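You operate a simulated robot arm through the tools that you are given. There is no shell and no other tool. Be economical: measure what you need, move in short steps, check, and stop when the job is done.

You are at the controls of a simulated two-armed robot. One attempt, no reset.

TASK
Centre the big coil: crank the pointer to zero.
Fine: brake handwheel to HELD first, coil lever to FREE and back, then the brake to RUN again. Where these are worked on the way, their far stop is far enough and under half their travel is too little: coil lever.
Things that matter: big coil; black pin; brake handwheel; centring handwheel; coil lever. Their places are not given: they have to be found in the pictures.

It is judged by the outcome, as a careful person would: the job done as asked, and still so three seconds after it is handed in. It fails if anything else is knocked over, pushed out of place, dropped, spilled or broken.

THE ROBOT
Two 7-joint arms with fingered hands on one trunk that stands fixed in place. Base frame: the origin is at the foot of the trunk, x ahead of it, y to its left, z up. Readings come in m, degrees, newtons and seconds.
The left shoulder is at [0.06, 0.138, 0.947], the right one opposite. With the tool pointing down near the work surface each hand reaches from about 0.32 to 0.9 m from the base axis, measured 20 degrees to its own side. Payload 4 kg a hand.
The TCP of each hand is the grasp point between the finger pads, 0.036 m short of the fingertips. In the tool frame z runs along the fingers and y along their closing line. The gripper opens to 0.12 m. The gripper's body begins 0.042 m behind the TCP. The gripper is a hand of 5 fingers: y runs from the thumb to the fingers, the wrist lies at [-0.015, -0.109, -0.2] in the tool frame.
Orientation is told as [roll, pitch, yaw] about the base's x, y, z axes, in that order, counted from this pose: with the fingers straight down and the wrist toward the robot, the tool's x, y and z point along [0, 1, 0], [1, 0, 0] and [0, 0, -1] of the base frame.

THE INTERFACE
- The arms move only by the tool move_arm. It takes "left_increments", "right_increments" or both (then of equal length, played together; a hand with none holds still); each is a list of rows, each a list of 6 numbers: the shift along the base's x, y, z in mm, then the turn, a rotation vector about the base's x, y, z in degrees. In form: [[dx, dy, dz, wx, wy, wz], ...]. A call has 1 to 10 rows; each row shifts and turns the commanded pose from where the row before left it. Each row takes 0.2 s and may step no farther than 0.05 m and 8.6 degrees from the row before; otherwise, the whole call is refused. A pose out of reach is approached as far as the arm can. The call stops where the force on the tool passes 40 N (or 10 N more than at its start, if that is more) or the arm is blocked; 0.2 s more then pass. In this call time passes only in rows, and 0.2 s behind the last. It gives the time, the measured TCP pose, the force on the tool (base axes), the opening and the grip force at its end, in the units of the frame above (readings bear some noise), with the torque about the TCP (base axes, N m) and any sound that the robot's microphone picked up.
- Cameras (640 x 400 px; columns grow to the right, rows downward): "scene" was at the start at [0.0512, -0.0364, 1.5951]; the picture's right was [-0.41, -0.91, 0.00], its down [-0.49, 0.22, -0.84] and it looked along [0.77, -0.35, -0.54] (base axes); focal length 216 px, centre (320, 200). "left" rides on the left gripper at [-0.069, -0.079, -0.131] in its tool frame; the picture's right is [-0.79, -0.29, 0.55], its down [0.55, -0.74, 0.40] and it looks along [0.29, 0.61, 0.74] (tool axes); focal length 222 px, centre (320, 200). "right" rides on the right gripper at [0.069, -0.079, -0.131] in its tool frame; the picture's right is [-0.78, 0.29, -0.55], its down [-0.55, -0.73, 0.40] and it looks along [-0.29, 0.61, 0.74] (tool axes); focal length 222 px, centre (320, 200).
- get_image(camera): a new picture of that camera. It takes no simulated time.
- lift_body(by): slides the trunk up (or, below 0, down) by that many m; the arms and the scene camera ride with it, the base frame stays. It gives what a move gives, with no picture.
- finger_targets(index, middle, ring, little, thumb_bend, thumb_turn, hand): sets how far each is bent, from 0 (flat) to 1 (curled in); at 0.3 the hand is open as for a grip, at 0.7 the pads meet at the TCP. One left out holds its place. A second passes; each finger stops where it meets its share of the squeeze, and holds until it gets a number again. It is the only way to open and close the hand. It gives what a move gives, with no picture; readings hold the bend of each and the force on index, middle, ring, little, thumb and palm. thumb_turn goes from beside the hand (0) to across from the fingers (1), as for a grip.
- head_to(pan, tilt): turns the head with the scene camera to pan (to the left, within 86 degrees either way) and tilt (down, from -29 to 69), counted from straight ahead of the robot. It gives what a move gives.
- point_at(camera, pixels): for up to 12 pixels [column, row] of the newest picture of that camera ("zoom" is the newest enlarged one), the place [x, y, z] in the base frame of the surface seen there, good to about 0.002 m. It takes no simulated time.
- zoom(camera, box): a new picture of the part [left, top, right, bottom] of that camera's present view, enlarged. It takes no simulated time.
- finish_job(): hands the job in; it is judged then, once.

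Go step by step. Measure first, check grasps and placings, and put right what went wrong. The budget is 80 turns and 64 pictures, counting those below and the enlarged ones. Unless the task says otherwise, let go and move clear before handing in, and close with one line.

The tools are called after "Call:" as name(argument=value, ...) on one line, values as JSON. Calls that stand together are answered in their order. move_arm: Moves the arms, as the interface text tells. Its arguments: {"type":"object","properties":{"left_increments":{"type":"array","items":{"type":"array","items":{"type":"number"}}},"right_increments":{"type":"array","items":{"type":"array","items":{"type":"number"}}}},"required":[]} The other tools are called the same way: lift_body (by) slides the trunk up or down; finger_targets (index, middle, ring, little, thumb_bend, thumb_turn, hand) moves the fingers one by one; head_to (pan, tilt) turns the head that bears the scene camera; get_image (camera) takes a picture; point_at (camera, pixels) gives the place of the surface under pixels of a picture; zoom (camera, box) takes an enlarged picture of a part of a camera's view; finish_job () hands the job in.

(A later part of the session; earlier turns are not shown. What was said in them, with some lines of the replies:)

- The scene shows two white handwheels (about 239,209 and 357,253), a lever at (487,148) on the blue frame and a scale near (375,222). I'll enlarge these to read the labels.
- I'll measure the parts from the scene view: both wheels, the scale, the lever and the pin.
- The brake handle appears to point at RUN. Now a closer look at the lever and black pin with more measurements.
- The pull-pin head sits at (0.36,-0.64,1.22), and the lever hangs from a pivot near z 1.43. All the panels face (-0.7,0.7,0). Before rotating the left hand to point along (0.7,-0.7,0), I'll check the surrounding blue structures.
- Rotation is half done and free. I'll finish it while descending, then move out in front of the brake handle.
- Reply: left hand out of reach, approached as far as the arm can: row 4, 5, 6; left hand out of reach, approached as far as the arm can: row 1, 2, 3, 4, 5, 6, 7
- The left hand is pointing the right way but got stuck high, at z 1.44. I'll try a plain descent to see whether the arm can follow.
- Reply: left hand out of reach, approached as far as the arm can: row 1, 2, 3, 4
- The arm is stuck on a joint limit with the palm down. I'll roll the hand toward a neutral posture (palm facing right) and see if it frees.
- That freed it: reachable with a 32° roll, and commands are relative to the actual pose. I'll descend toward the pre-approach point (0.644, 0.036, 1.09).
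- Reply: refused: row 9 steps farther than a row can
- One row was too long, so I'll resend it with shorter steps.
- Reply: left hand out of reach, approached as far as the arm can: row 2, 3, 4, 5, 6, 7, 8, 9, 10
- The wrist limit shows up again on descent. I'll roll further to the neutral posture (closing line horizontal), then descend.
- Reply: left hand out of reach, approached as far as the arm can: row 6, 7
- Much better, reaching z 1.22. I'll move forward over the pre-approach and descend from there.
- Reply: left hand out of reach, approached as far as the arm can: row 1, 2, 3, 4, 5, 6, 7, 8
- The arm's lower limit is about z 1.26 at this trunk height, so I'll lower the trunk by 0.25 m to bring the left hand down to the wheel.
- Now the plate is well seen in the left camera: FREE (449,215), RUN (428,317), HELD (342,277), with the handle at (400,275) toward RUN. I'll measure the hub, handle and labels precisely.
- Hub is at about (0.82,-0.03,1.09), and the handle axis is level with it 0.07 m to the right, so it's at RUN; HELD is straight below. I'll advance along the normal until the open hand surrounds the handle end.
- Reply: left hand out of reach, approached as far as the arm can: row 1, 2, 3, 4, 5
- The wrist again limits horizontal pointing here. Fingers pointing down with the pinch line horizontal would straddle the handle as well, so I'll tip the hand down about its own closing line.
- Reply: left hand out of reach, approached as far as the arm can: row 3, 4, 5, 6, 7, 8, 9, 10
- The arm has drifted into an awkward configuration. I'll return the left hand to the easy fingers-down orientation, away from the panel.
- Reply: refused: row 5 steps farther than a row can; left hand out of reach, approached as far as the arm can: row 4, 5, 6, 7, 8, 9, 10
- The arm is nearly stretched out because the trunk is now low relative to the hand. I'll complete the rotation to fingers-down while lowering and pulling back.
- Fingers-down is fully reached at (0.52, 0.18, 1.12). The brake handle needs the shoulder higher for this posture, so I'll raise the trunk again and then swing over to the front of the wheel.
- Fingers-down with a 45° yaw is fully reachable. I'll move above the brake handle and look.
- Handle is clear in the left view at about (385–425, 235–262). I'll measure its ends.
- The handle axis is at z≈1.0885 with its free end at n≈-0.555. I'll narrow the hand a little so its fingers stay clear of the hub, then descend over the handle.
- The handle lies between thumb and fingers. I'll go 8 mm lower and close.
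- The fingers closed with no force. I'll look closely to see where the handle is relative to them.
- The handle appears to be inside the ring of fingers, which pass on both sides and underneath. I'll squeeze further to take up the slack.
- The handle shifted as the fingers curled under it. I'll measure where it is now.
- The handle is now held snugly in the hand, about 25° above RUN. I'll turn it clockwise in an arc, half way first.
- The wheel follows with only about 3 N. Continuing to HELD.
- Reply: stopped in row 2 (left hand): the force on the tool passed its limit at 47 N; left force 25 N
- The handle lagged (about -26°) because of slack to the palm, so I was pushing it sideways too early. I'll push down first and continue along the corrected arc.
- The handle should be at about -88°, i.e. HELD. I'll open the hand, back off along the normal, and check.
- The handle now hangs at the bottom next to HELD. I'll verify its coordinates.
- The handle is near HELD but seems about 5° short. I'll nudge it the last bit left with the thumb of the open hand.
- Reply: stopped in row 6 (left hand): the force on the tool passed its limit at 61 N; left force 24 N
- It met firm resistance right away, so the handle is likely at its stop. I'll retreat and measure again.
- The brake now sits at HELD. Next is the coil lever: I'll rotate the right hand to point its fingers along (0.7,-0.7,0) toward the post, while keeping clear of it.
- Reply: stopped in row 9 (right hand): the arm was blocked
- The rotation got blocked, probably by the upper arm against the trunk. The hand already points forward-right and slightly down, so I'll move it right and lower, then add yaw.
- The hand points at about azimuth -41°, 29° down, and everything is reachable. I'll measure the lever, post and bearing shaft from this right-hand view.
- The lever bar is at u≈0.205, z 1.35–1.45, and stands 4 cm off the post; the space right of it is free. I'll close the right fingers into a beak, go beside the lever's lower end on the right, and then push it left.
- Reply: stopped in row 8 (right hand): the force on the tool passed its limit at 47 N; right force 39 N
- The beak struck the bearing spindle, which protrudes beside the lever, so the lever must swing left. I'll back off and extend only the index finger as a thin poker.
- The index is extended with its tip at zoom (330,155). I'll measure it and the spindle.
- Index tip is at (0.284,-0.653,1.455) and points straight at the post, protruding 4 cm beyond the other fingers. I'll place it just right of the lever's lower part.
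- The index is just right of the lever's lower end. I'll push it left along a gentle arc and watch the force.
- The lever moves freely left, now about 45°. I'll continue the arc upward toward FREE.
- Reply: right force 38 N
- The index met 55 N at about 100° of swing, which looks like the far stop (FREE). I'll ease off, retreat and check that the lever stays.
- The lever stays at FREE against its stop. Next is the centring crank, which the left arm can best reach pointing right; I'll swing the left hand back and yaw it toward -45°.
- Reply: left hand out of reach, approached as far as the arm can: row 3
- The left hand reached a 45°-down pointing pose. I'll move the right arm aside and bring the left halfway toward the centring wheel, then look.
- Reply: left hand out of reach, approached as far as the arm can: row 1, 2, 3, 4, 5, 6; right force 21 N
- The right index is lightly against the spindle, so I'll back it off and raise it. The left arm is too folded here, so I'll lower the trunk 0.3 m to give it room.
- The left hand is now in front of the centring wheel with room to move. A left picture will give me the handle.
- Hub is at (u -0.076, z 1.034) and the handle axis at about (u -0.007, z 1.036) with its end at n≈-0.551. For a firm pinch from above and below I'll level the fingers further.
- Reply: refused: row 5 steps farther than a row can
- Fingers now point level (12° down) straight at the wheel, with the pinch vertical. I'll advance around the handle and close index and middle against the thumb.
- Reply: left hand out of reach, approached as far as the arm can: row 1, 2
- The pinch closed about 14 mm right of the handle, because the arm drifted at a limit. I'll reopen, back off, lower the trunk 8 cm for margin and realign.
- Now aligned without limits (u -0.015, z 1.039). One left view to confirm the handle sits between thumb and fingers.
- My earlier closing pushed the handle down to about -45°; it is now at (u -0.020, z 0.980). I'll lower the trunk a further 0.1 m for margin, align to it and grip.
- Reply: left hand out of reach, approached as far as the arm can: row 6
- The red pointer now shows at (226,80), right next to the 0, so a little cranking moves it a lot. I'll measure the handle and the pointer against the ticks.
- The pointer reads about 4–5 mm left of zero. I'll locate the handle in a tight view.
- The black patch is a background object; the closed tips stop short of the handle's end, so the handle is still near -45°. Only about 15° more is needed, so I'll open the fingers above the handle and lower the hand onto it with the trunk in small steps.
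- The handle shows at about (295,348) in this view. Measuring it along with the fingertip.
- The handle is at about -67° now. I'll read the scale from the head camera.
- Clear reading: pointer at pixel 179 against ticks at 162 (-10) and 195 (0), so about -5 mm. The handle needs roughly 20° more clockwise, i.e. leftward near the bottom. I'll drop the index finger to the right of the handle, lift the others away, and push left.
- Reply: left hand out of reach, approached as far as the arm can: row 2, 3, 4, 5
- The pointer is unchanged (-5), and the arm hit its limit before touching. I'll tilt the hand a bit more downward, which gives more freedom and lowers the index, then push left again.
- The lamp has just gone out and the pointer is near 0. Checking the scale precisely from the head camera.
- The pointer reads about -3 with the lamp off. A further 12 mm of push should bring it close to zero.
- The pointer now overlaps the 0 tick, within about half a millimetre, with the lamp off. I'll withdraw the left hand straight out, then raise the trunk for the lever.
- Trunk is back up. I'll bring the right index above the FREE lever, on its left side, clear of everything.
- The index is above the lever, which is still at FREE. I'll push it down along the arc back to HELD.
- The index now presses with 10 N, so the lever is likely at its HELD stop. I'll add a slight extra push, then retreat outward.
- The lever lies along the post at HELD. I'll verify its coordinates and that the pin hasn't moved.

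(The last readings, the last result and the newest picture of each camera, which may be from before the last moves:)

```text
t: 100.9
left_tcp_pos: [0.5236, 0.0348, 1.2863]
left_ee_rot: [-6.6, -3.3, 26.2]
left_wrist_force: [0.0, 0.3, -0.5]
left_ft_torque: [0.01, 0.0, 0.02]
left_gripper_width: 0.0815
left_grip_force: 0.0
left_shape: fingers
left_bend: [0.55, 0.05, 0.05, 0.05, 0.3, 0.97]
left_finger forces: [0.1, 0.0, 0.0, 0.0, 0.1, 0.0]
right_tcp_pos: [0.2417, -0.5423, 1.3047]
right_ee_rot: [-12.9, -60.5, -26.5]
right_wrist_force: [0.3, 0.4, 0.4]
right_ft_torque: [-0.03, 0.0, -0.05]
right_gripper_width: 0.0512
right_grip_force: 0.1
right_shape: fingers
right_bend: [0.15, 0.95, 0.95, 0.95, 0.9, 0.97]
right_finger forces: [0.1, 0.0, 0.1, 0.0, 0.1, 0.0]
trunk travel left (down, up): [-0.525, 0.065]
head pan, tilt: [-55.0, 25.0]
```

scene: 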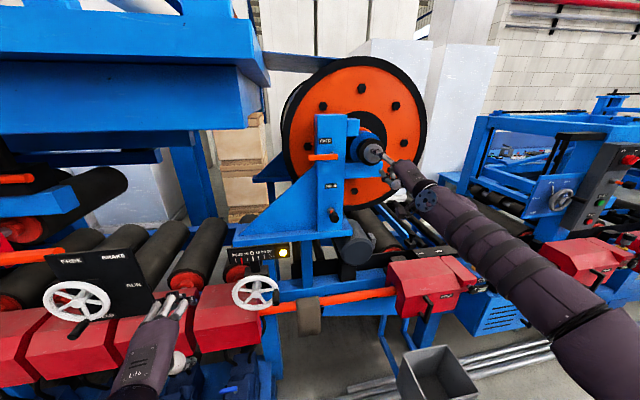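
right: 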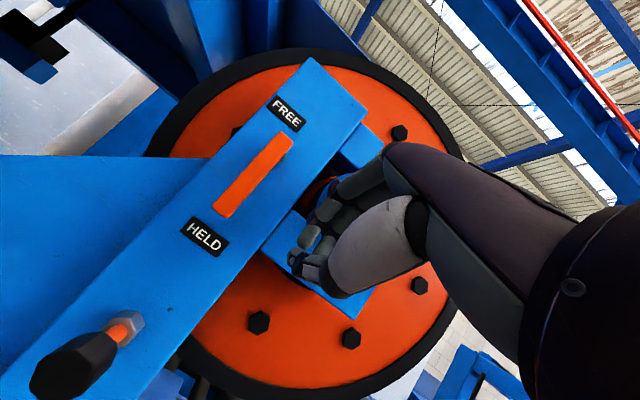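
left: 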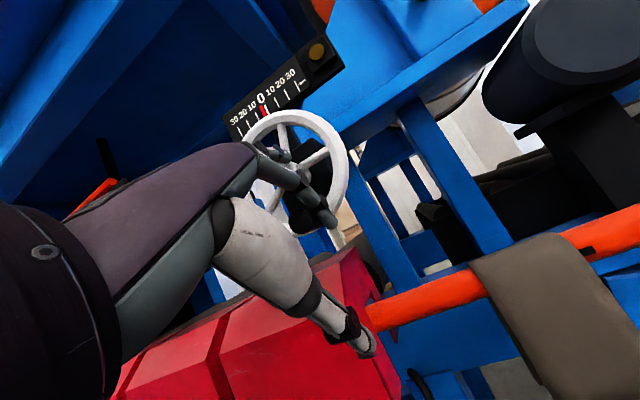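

Lever is back exactly (u 0.205, vertical) and the pin is unchanged. Now I'll bring the left hand, fingers down, in front of the brake handle at HELD.

Call:
finger_targets(hand="left", index=0.4, middle=0.4, ring=0.4, little=0.4, thumb_bend=0.35)

Call:
move_arm(left_increments=[[16, 7.5, -34.6, 2.2, 3, 6.3], [16, 7.5, -34.6, 2.2, 3, 6.3], [16, 7.5, -34.6, 0, 0, 6.2], [16, 7.5, -34.6, 0, 0, 0], [16, 7.5, -34.6, 0, 0, 0], [16, 7.5, -34.6, 0, 0, 0], [16, 7.5, -34.6, 0, 0, 0], [16, 7.5, -34.6, 0, 0, 0], [16, 7.5, -34.6, 0, 0, 0]])

```text
t: 101.9
left_tcp_pos: [0.5213, 0.0353, 1.2875]
left_ee_rot: [-6.7, -3.4, 26.0]
left_wrist_force: [-0.7, -0.5, 0.7]
left_ft_torque: [-0.03, -0.01, 0.03]
left_gripper_width: 0.0974
left_grip_force: 0.2
left_shape: fingers
left_bend: [0.4, 0.4, 0.4, 0.4, 0.35, 0.97]
left_finger forces: [0.0, 0.0, 0.0, 0.0, 0.1, 0.1]
right_tcp_pos: [0.2403, -0.5416, 1.3027]
right_ee_rot: [-13.0, -60.5, -26.5]
right_wrist_force: [-1.1, 0.1, 0.2]
right_ft_torque: [-0.01, 0.03, 0.01]
right_gripper_width: 0.0511
right_grip_force: 0.1
right_shape: fingers
right_bend: [0.15, 0.95, 0.95, 0.95, 0.9, 0.97]
right_finger forces: [0.0, 0.0, 0.0, 0.0, 0.0, 0.0]
trunk travel left (down, up): [-0.525, 0.065]
head pan, tilt: [-55.0, 25.0]
```

```text
t: 103.9
left_tcp_pos: [0.6668, 0.103, 0.9747]
left_ee_rot: [0.2, -0.7, 44.6]
left_wrist_force: [0.3, 0.7, 0.3]
left_ft_torque: [0.02, 0.01, 0.03]
left_gripper_width: 0.0974
left_grip_force: 0.1
left_shape: fingers
left_bend: [0.4, 0.4, 0.4, 0.4, 0.35, 0.97]
left_finger forces: [0.0, 0.0, 0.0, 0.0, 0.0, 0.0]
right_tcp_pos: [0.242, -0.5414, 1.3049]
right_ee_rot: [-12.9, -60.6, -26.5]
right_wrist_force: [-0.5, -0.5, -0.8]
right_ft_torque: [0.01, -0.02, -0.02]
right_gripper_width: 0.0513
right_grip_force: 0.0
right_shape: fingers
right_bend: [0.15, 0.95, 0.95, 0.95, 0.9, 0.97]
right_finger forces: [0.1, 0.0, 0.0, 0.0, 0.2, 0.0]
trunk travel left (down, up): [-0.525, 0.065]
head pan, tilt: [-55.0, 25.0]
```

Pose is good (u -0.544). Advance to straddle the handle and curl the fingers around it.

Call:
move_arm(left_increments=[[23, -23, 0, 0, 0, 0], [23, -23, 0, 0, 0, 0], [23, -23, 0, 0, 0, 0], [23, -23, 0, 0, 0, 0], [22, -22, 0, 0, 0, 0]])

Call:
finger_targets(hand="left", index=0.9, middle=0.95, ring=0.95, little=0.95, thumb_bend=0.9)

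```text
t: 105.1
left_tcp_pos: [0.7808, -0.0121, 0.9737]
left_ee_rot: [0.3, -0.7, 44.6]
left_wrist_force: [0.4, -0.3, -0.4]
left_ft_torque: [0.0, 0.03, 0.01]
left_gripper_width: 0.0973
left_grip_force: 0.1
left_shape: fingers
left_bend: [0.4, 0.4, 0.4, 0.4, 0.35, 0.97]
left_finger forces: [0.1, 0.0, 0.0, 0.0, 0.0, 0.1]
right_tcp_pos: [0.2417, -0.543, 1.3043]
right_ee_rot: [-12.9, -60.6, -26.5]
right_wrist_force: [0.4, -0.6, -0.1]
right_ft_torque: [-0.01, 0.02, 0.0]
right_gripper_width: 0.0513
right_grip_force: 0.2
right_shape: fingers
right_bend: [0.15, 0.95, 0.95, 0.95, 0.9, 0.97]
right_finger forces: [0.1, 0.0, 0.0, 0.1, 0.0, 0.0]
trunk travel left (down, up): [-0.525, 0.065]
head pan, tilt: [-55.0, 25.0]
```

```text
t: 106.1
left_tcp_pos: [0.78, -0.0117, 0.9733]
left_ee_rot: [0.3, -0.8, 44.6]
left_wrist_force: [0.3, 0.9, -0.6]
left_ft_torque: [-0.1, 0.06, -0.04]
left_gripper_width: 0.0
left_grip_force: 0.7
left_shape: fingers
left_bend: [0.83, 0.95, 0.95, 0.95, 0.84, 0.95]
left_finger forces: [0.0, 1.3, 0.0, 0.0, 0.1, 0.0]
right_tcp_pos: [0.2419, -0.5406, 1.3048]
right_ee_rot: [-12.9, -60.5, -26.5]
right_wrist_force: [0.2, -0.9, 1.5]
right_ft_torque: [0.02, 0.02, 0.0]
right_gripper_width: 0.0508
right_grip_force: 0.1
right_shape: fingers
right_bend: [0.15, 0.95, 0.95, 0.95, 0.9, 0.97]
right_finger forces: [0.0, 0.0, 0.0, 0.0, 0.0, 0.1]
trunk travel left (down, up): [-0.525, 0.065]
head pan, tilt: [-55.0, 25.0]
```

The handle is caged (light contact). I'll carry it counter-clockwise in an arc to RUN.

Call:
move_arm(left_increments=[[-4.9, -4.9, 20, 0, 0, 0], [-12, -12, 7, 0, 0, 0], [-10.3, -10.3, 11.1, 0, 0, 0], [-7.8, -7.8, 14.5, 0, 0, 0], [-5, -5, 16.9, 0, 0, 0], [-1.7, -1.7, 18.1, 0, 0, 0]])

```text
t: 107.5
left_tcp_pos: [0.7393, -0.0537, 1.0639]
left_ee_rot: [0.2, -0.8, 44.7]
left_wrist_force: [-0.3, -0.1, -0.4]
left_ft_torque: [0.0, -0.01, 0.02]
left_gripper_width: 0.0
left_grip_force: 0.0
left_shape: fingers
left_bend: [0.84, 0.95, 0.95, 0.95, 0.84, 0.95]
left_finger forces: [0.0, 0.6, 0.0, 0.0, 0.0, 0.1]
right_tcp_pos: [0.2414, -0.5415, 1.3055]
right_ee_rot: [-12.9, -60.6, -26.6]
right_wrist_force: [-0.8, 0.9, 0.1]
right_ft_torque: [0.02, 0.01, -0.01]
right_gripper_width: 0.0509
right_grip_force: 0.1
right_shape: fingers
right_bend: [0.15, 0.95, 0.95, 0.95, 0.9, 0.97]
right_finger forces: [0.1, 0.0, 0.0, 0.1, 0.1, 0.0]
trunk travel left (down, up): [-0.525, 0.065]
head pan, tilt: [-55.0, 25.0]
```

It moved without resistance. I'll use the last picture to measure the handle while it is still held.

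Call:
zoom(camera="left", box=[230, 120, 400, 290])

```text
2.35 times, centred on (315, 205) of left
```

zoom: 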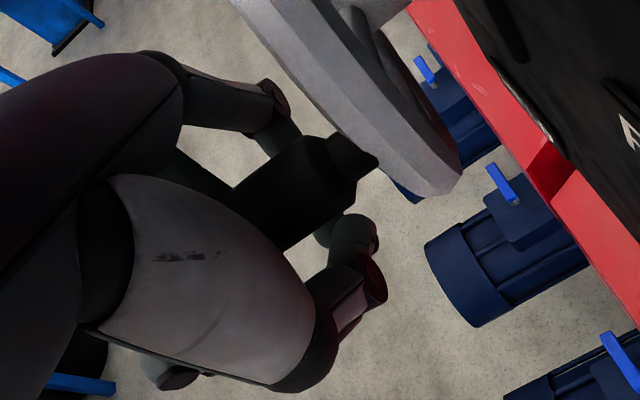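

Call:
point_at(camera="zoom", pixels=[[290, 180], [310, 165], [330, 160], [260, 195], [350, 155], [280, 215], [320, 190], [290, 165], [300, 200]])

```text
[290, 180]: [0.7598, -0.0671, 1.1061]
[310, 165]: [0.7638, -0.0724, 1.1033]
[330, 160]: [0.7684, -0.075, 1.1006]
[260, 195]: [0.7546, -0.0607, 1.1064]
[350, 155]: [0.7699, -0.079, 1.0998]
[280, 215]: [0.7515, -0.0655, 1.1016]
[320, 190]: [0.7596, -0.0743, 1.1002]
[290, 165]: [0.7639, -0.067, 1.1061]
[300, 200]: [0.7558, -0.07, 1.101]
```

The handle is at (u -0.490, top z 1.106), about 5° above the original RUN position (top z 1.100). I'll ease it down ~6 mm with the palm, watching for contact.

Call:
move_arm(left_increments=[[0, 0, -15, 0, 0, 0], [0, 0, -12, 0, 0, 0]])

Call:
move_arm(left_increments=[[0, 0, -3, 0, 0, 0]])

```text
t: 108.1
left_tcp_pos: [0.7389, -0.0537, 1.0356]
left_ee_rot: [0.2, -0.7, 44.5]
left_wrist_force: [0.2, -0.1, 1.7]
left_ft_torque: [0.02, -0.04, -0.02]
left_gripper_width: 0.0
left_grip_force: 1.0
left_shape: fingers
left_bend: [0.84, 0.95, 0.95, 0.95, 0.84, 0.95]
left_finger forces: [0.0, 0.0, 0.0, 0.1, 0.0, 1.6]
right_tcp_pos: [0.2409, -0.5417, 1.3052]
right_ee_rot: [-12.9, -60.7, -26.5]
right_wrist_force: [-0.1, -0.4, 0.0]
right_ft_torque: [0.02, 0.0, -0.02]
right_gripper_width: 0.0511
right_grip_force: 0.1
right_shape: fingers
right_bend: [0.15, 0.95, 0.95, 0.95, 0.9, 0.97]
right_finger forces: [0.0, 0.0, 0.0, 0.0, 0.0, 0.0]
trunk travel left (down, up): [-0.525, 0.065]
head pan, tilt: [-55.0, 25.0]
```

```text
t: 108.5
left_tcp_pos: [0.7385, -0.0534, 1.0322]
left_ee_rot: [0.3, -0.7, 44.6]
left_wrist_force: [-0.4, -0.7, 2.3]
left_ft_torque: [0.07, -0.03, -0.01]
left_gripper_width: 0.0
left_grip_force: 0.5
left_shape: fingers
left_bend: [0.84, 0.95, 0.95, 0.95, 0.84, 0.95]
left_finger forces: [0.0, 0.0, 0.0, 0.0, 0.0, 1.6]
right_tcp_pos: [0.2421, -0.5421, 1.3042]
right_ee_rot: [-12.8, -60.7, -26.5]
right_wrist_force: [-0.7, 0.1, -0.1]
right_ft_torque: [0.01, 0.02, 0.0]
right_gripper_width: 0.0512
right_grip_force: 0.2
right_shape: fingers
right_bend: [0.15, 0.95, 0.95, 0.95, 0.9, 0.97]
right_finger forces: [0.0, 0.0, 0.0, 0.0, 0.0, 0.1]
trunk travel left (down, up): [-0.525, 0.065]
head pan, tilt: [-55.0, 25.0]
5 turns are left
```

The palm met the handle and lowered it about 4–5 mm with 1.6 N, so it should be at RUN within a couple of degrees. I'll free the palm slightly, open the hand and withdraw along the normal, and pull the right hand clear.

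Call:
move_arm(left_increments=[[0, 0, 12, 0, 0, 0]])

Call:
finger_targets(hand="left", index=0.4, middle=0.4, ring=0.4, little=0.4, thumb_bend=0.35)

Call:
move_arm(left_increments=[[-10, 10, 0, 0, 0, 0], [-20, 20, 0, 0, 0, 0], [-30, 30, 0, 0, 0, 0], [-30, 30, 0, 0, 0, 0], [-30, 30, 0, 0, 0, 0]], right_increments=[[-10, 10, 0, 0, 0, 0], [-10, 10, 0, 0, 0, 0], [0, 0, 0, 0, 0, 0], [0, 0, 0, 0, 0, 0], [0, 0, 0, 0, 0, 0]])

```text
t: 108.9
left_tcp_pos: [0.7379, -0.0521, 1.0431]
left_ee_rot: [0.3, -0.8, 44.6]
left_wrist_force: [0.5, 0.0, -0.4]
left_ft_torque: [-0.01, 0.01, -0.01]
left_gripper_width: 0.0
left_grip_force: 0.1
left_shape: fingers
left_bend: [0.84, 0.95, 0.95, 0.95, 0.84, 0.95]
left_finger forces: [0.0, 0.0, 0.0, 0.0, 0.0, 0.0]
right_tcp_pos: [0.2408, -0.5417, 1.3045]
right_ee_rot: [-12.9, -60.5, -26.5]
right_wrist_force: [0.2, 0.5, 0.1]
right_ft_torque: [-0.03, 0.02, -0.01]
right_gripper_width: 0.0511
right_grip_force: 0.2
right_shape: fingers
right_bend: [0.15, 0.95, 0.95, 0.95, 0.9, 0.97]
right_finger forces: [0.0, 0.0, 0.0, 0.1, 0.0, 0.0]
trunk travel left (down, up): [-0.525, 0.065]
head pan, tilt: [-55.0, 25.0]
```

```text
t: 109.9
left_tcp_pos: [0.7384, -0.0533, 1.0443]
left_ee_rot: [0.3, -0.8, 44.6]
left_wrist_force: [0.3, 0.3, -0.2]
left_ft_torque: [0.01, -0.02, 0.0]
left_gripper_width: 0.0968
left_grip_force: 0.1
left_shape: fingers
left_bend: [0.4, 0.4, 0.4, 0.4, 0.35, 0.97]
left_finger forces: [0.0, 0.1, 0.0, 0.0, 0.1, 0.1]
right_tcp_pos: [0.2414, -0.5421, 1.3043]
right_ee_rot: [-12.9, -60.7, -26.5]
right_wrist_force: [-0.1, -0.2, -0.1]
right_ft_torque: [0.02, -0.01, 0.04]
right_gripper_width: 0.051
right_grip_force: 0.1
right_shape: fingers
right_bend: [0.15, 0.95, 0.95, 0.95, 0.9, 0.97]
right_finger forces: [0.1, 0.0, 0.0, 0.1, 0.1, 0.0]
trunk travel left (down, up): [-0.525, 0.065]
head pan, tilt: [-55.0, 25.0]
```

```text
t: 111.3
left_tcp_pos: [0.6189, 0.0667, 1.0414]
left_ee_rot: [0.2, -0.8, 44.5]
left_wrist_force: [-1.1, -0.5, -0.1]
left_ft_torque: [-0.01, -0.01, 0.02]
left_gripper_width: 0.0969
left_grip_force: 0.1
left_shape: fingers
left_bend: [0.4, 0.4, 0.4, 0.4, 0.35, 0.97]
left_finger forces: [0.0, 0.0, 0.1, 0.1, 0.0, 0.0]
right_tcp_pos: [0.2493, -0.5218, 1.2753]
right_ee_rot: [-12.4, -55.8, -24.8]
right_wrist_force: [0.3, 0.1, -0.6]
right_ft_torque: [0.0, -0.05, 0.02]
right_gripper_width: 0.0513
right_grip_force: 0.1
right_shape: fingers
right_bend: [0.15, 0.95, 0.95, 0.95, 0.9, 0.97]
right_finger forces: [0.0, 0.1, 0.1, 0.0, 0.1, 0.0]
trunk travel left (down, up): [-0.525, 0.065]
head pan, tilt: [-55.0, 25.0]
stopped in row 5 (right hand): the arm was blocked; the commanded pose is now the measured one
4 turns are left
```

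Both hands are clear of all the controls with no contact force. The pointer is at zero, the coil lever is back at HELD and the brake is at RUN, so I'm handing in.

Call:
finish_job()

```text
The job is handed in.
```

I cranked the pointer to zero: it last read within about half a millimetre of 0 and the lamp went out. The brake went to HELD first, then the coil lever to FREE and back to HELD (measured). The brake is back at RUN to within an estimated few degrees: I had no pictures left to check it after the final nudge, or to re-read the pointer.
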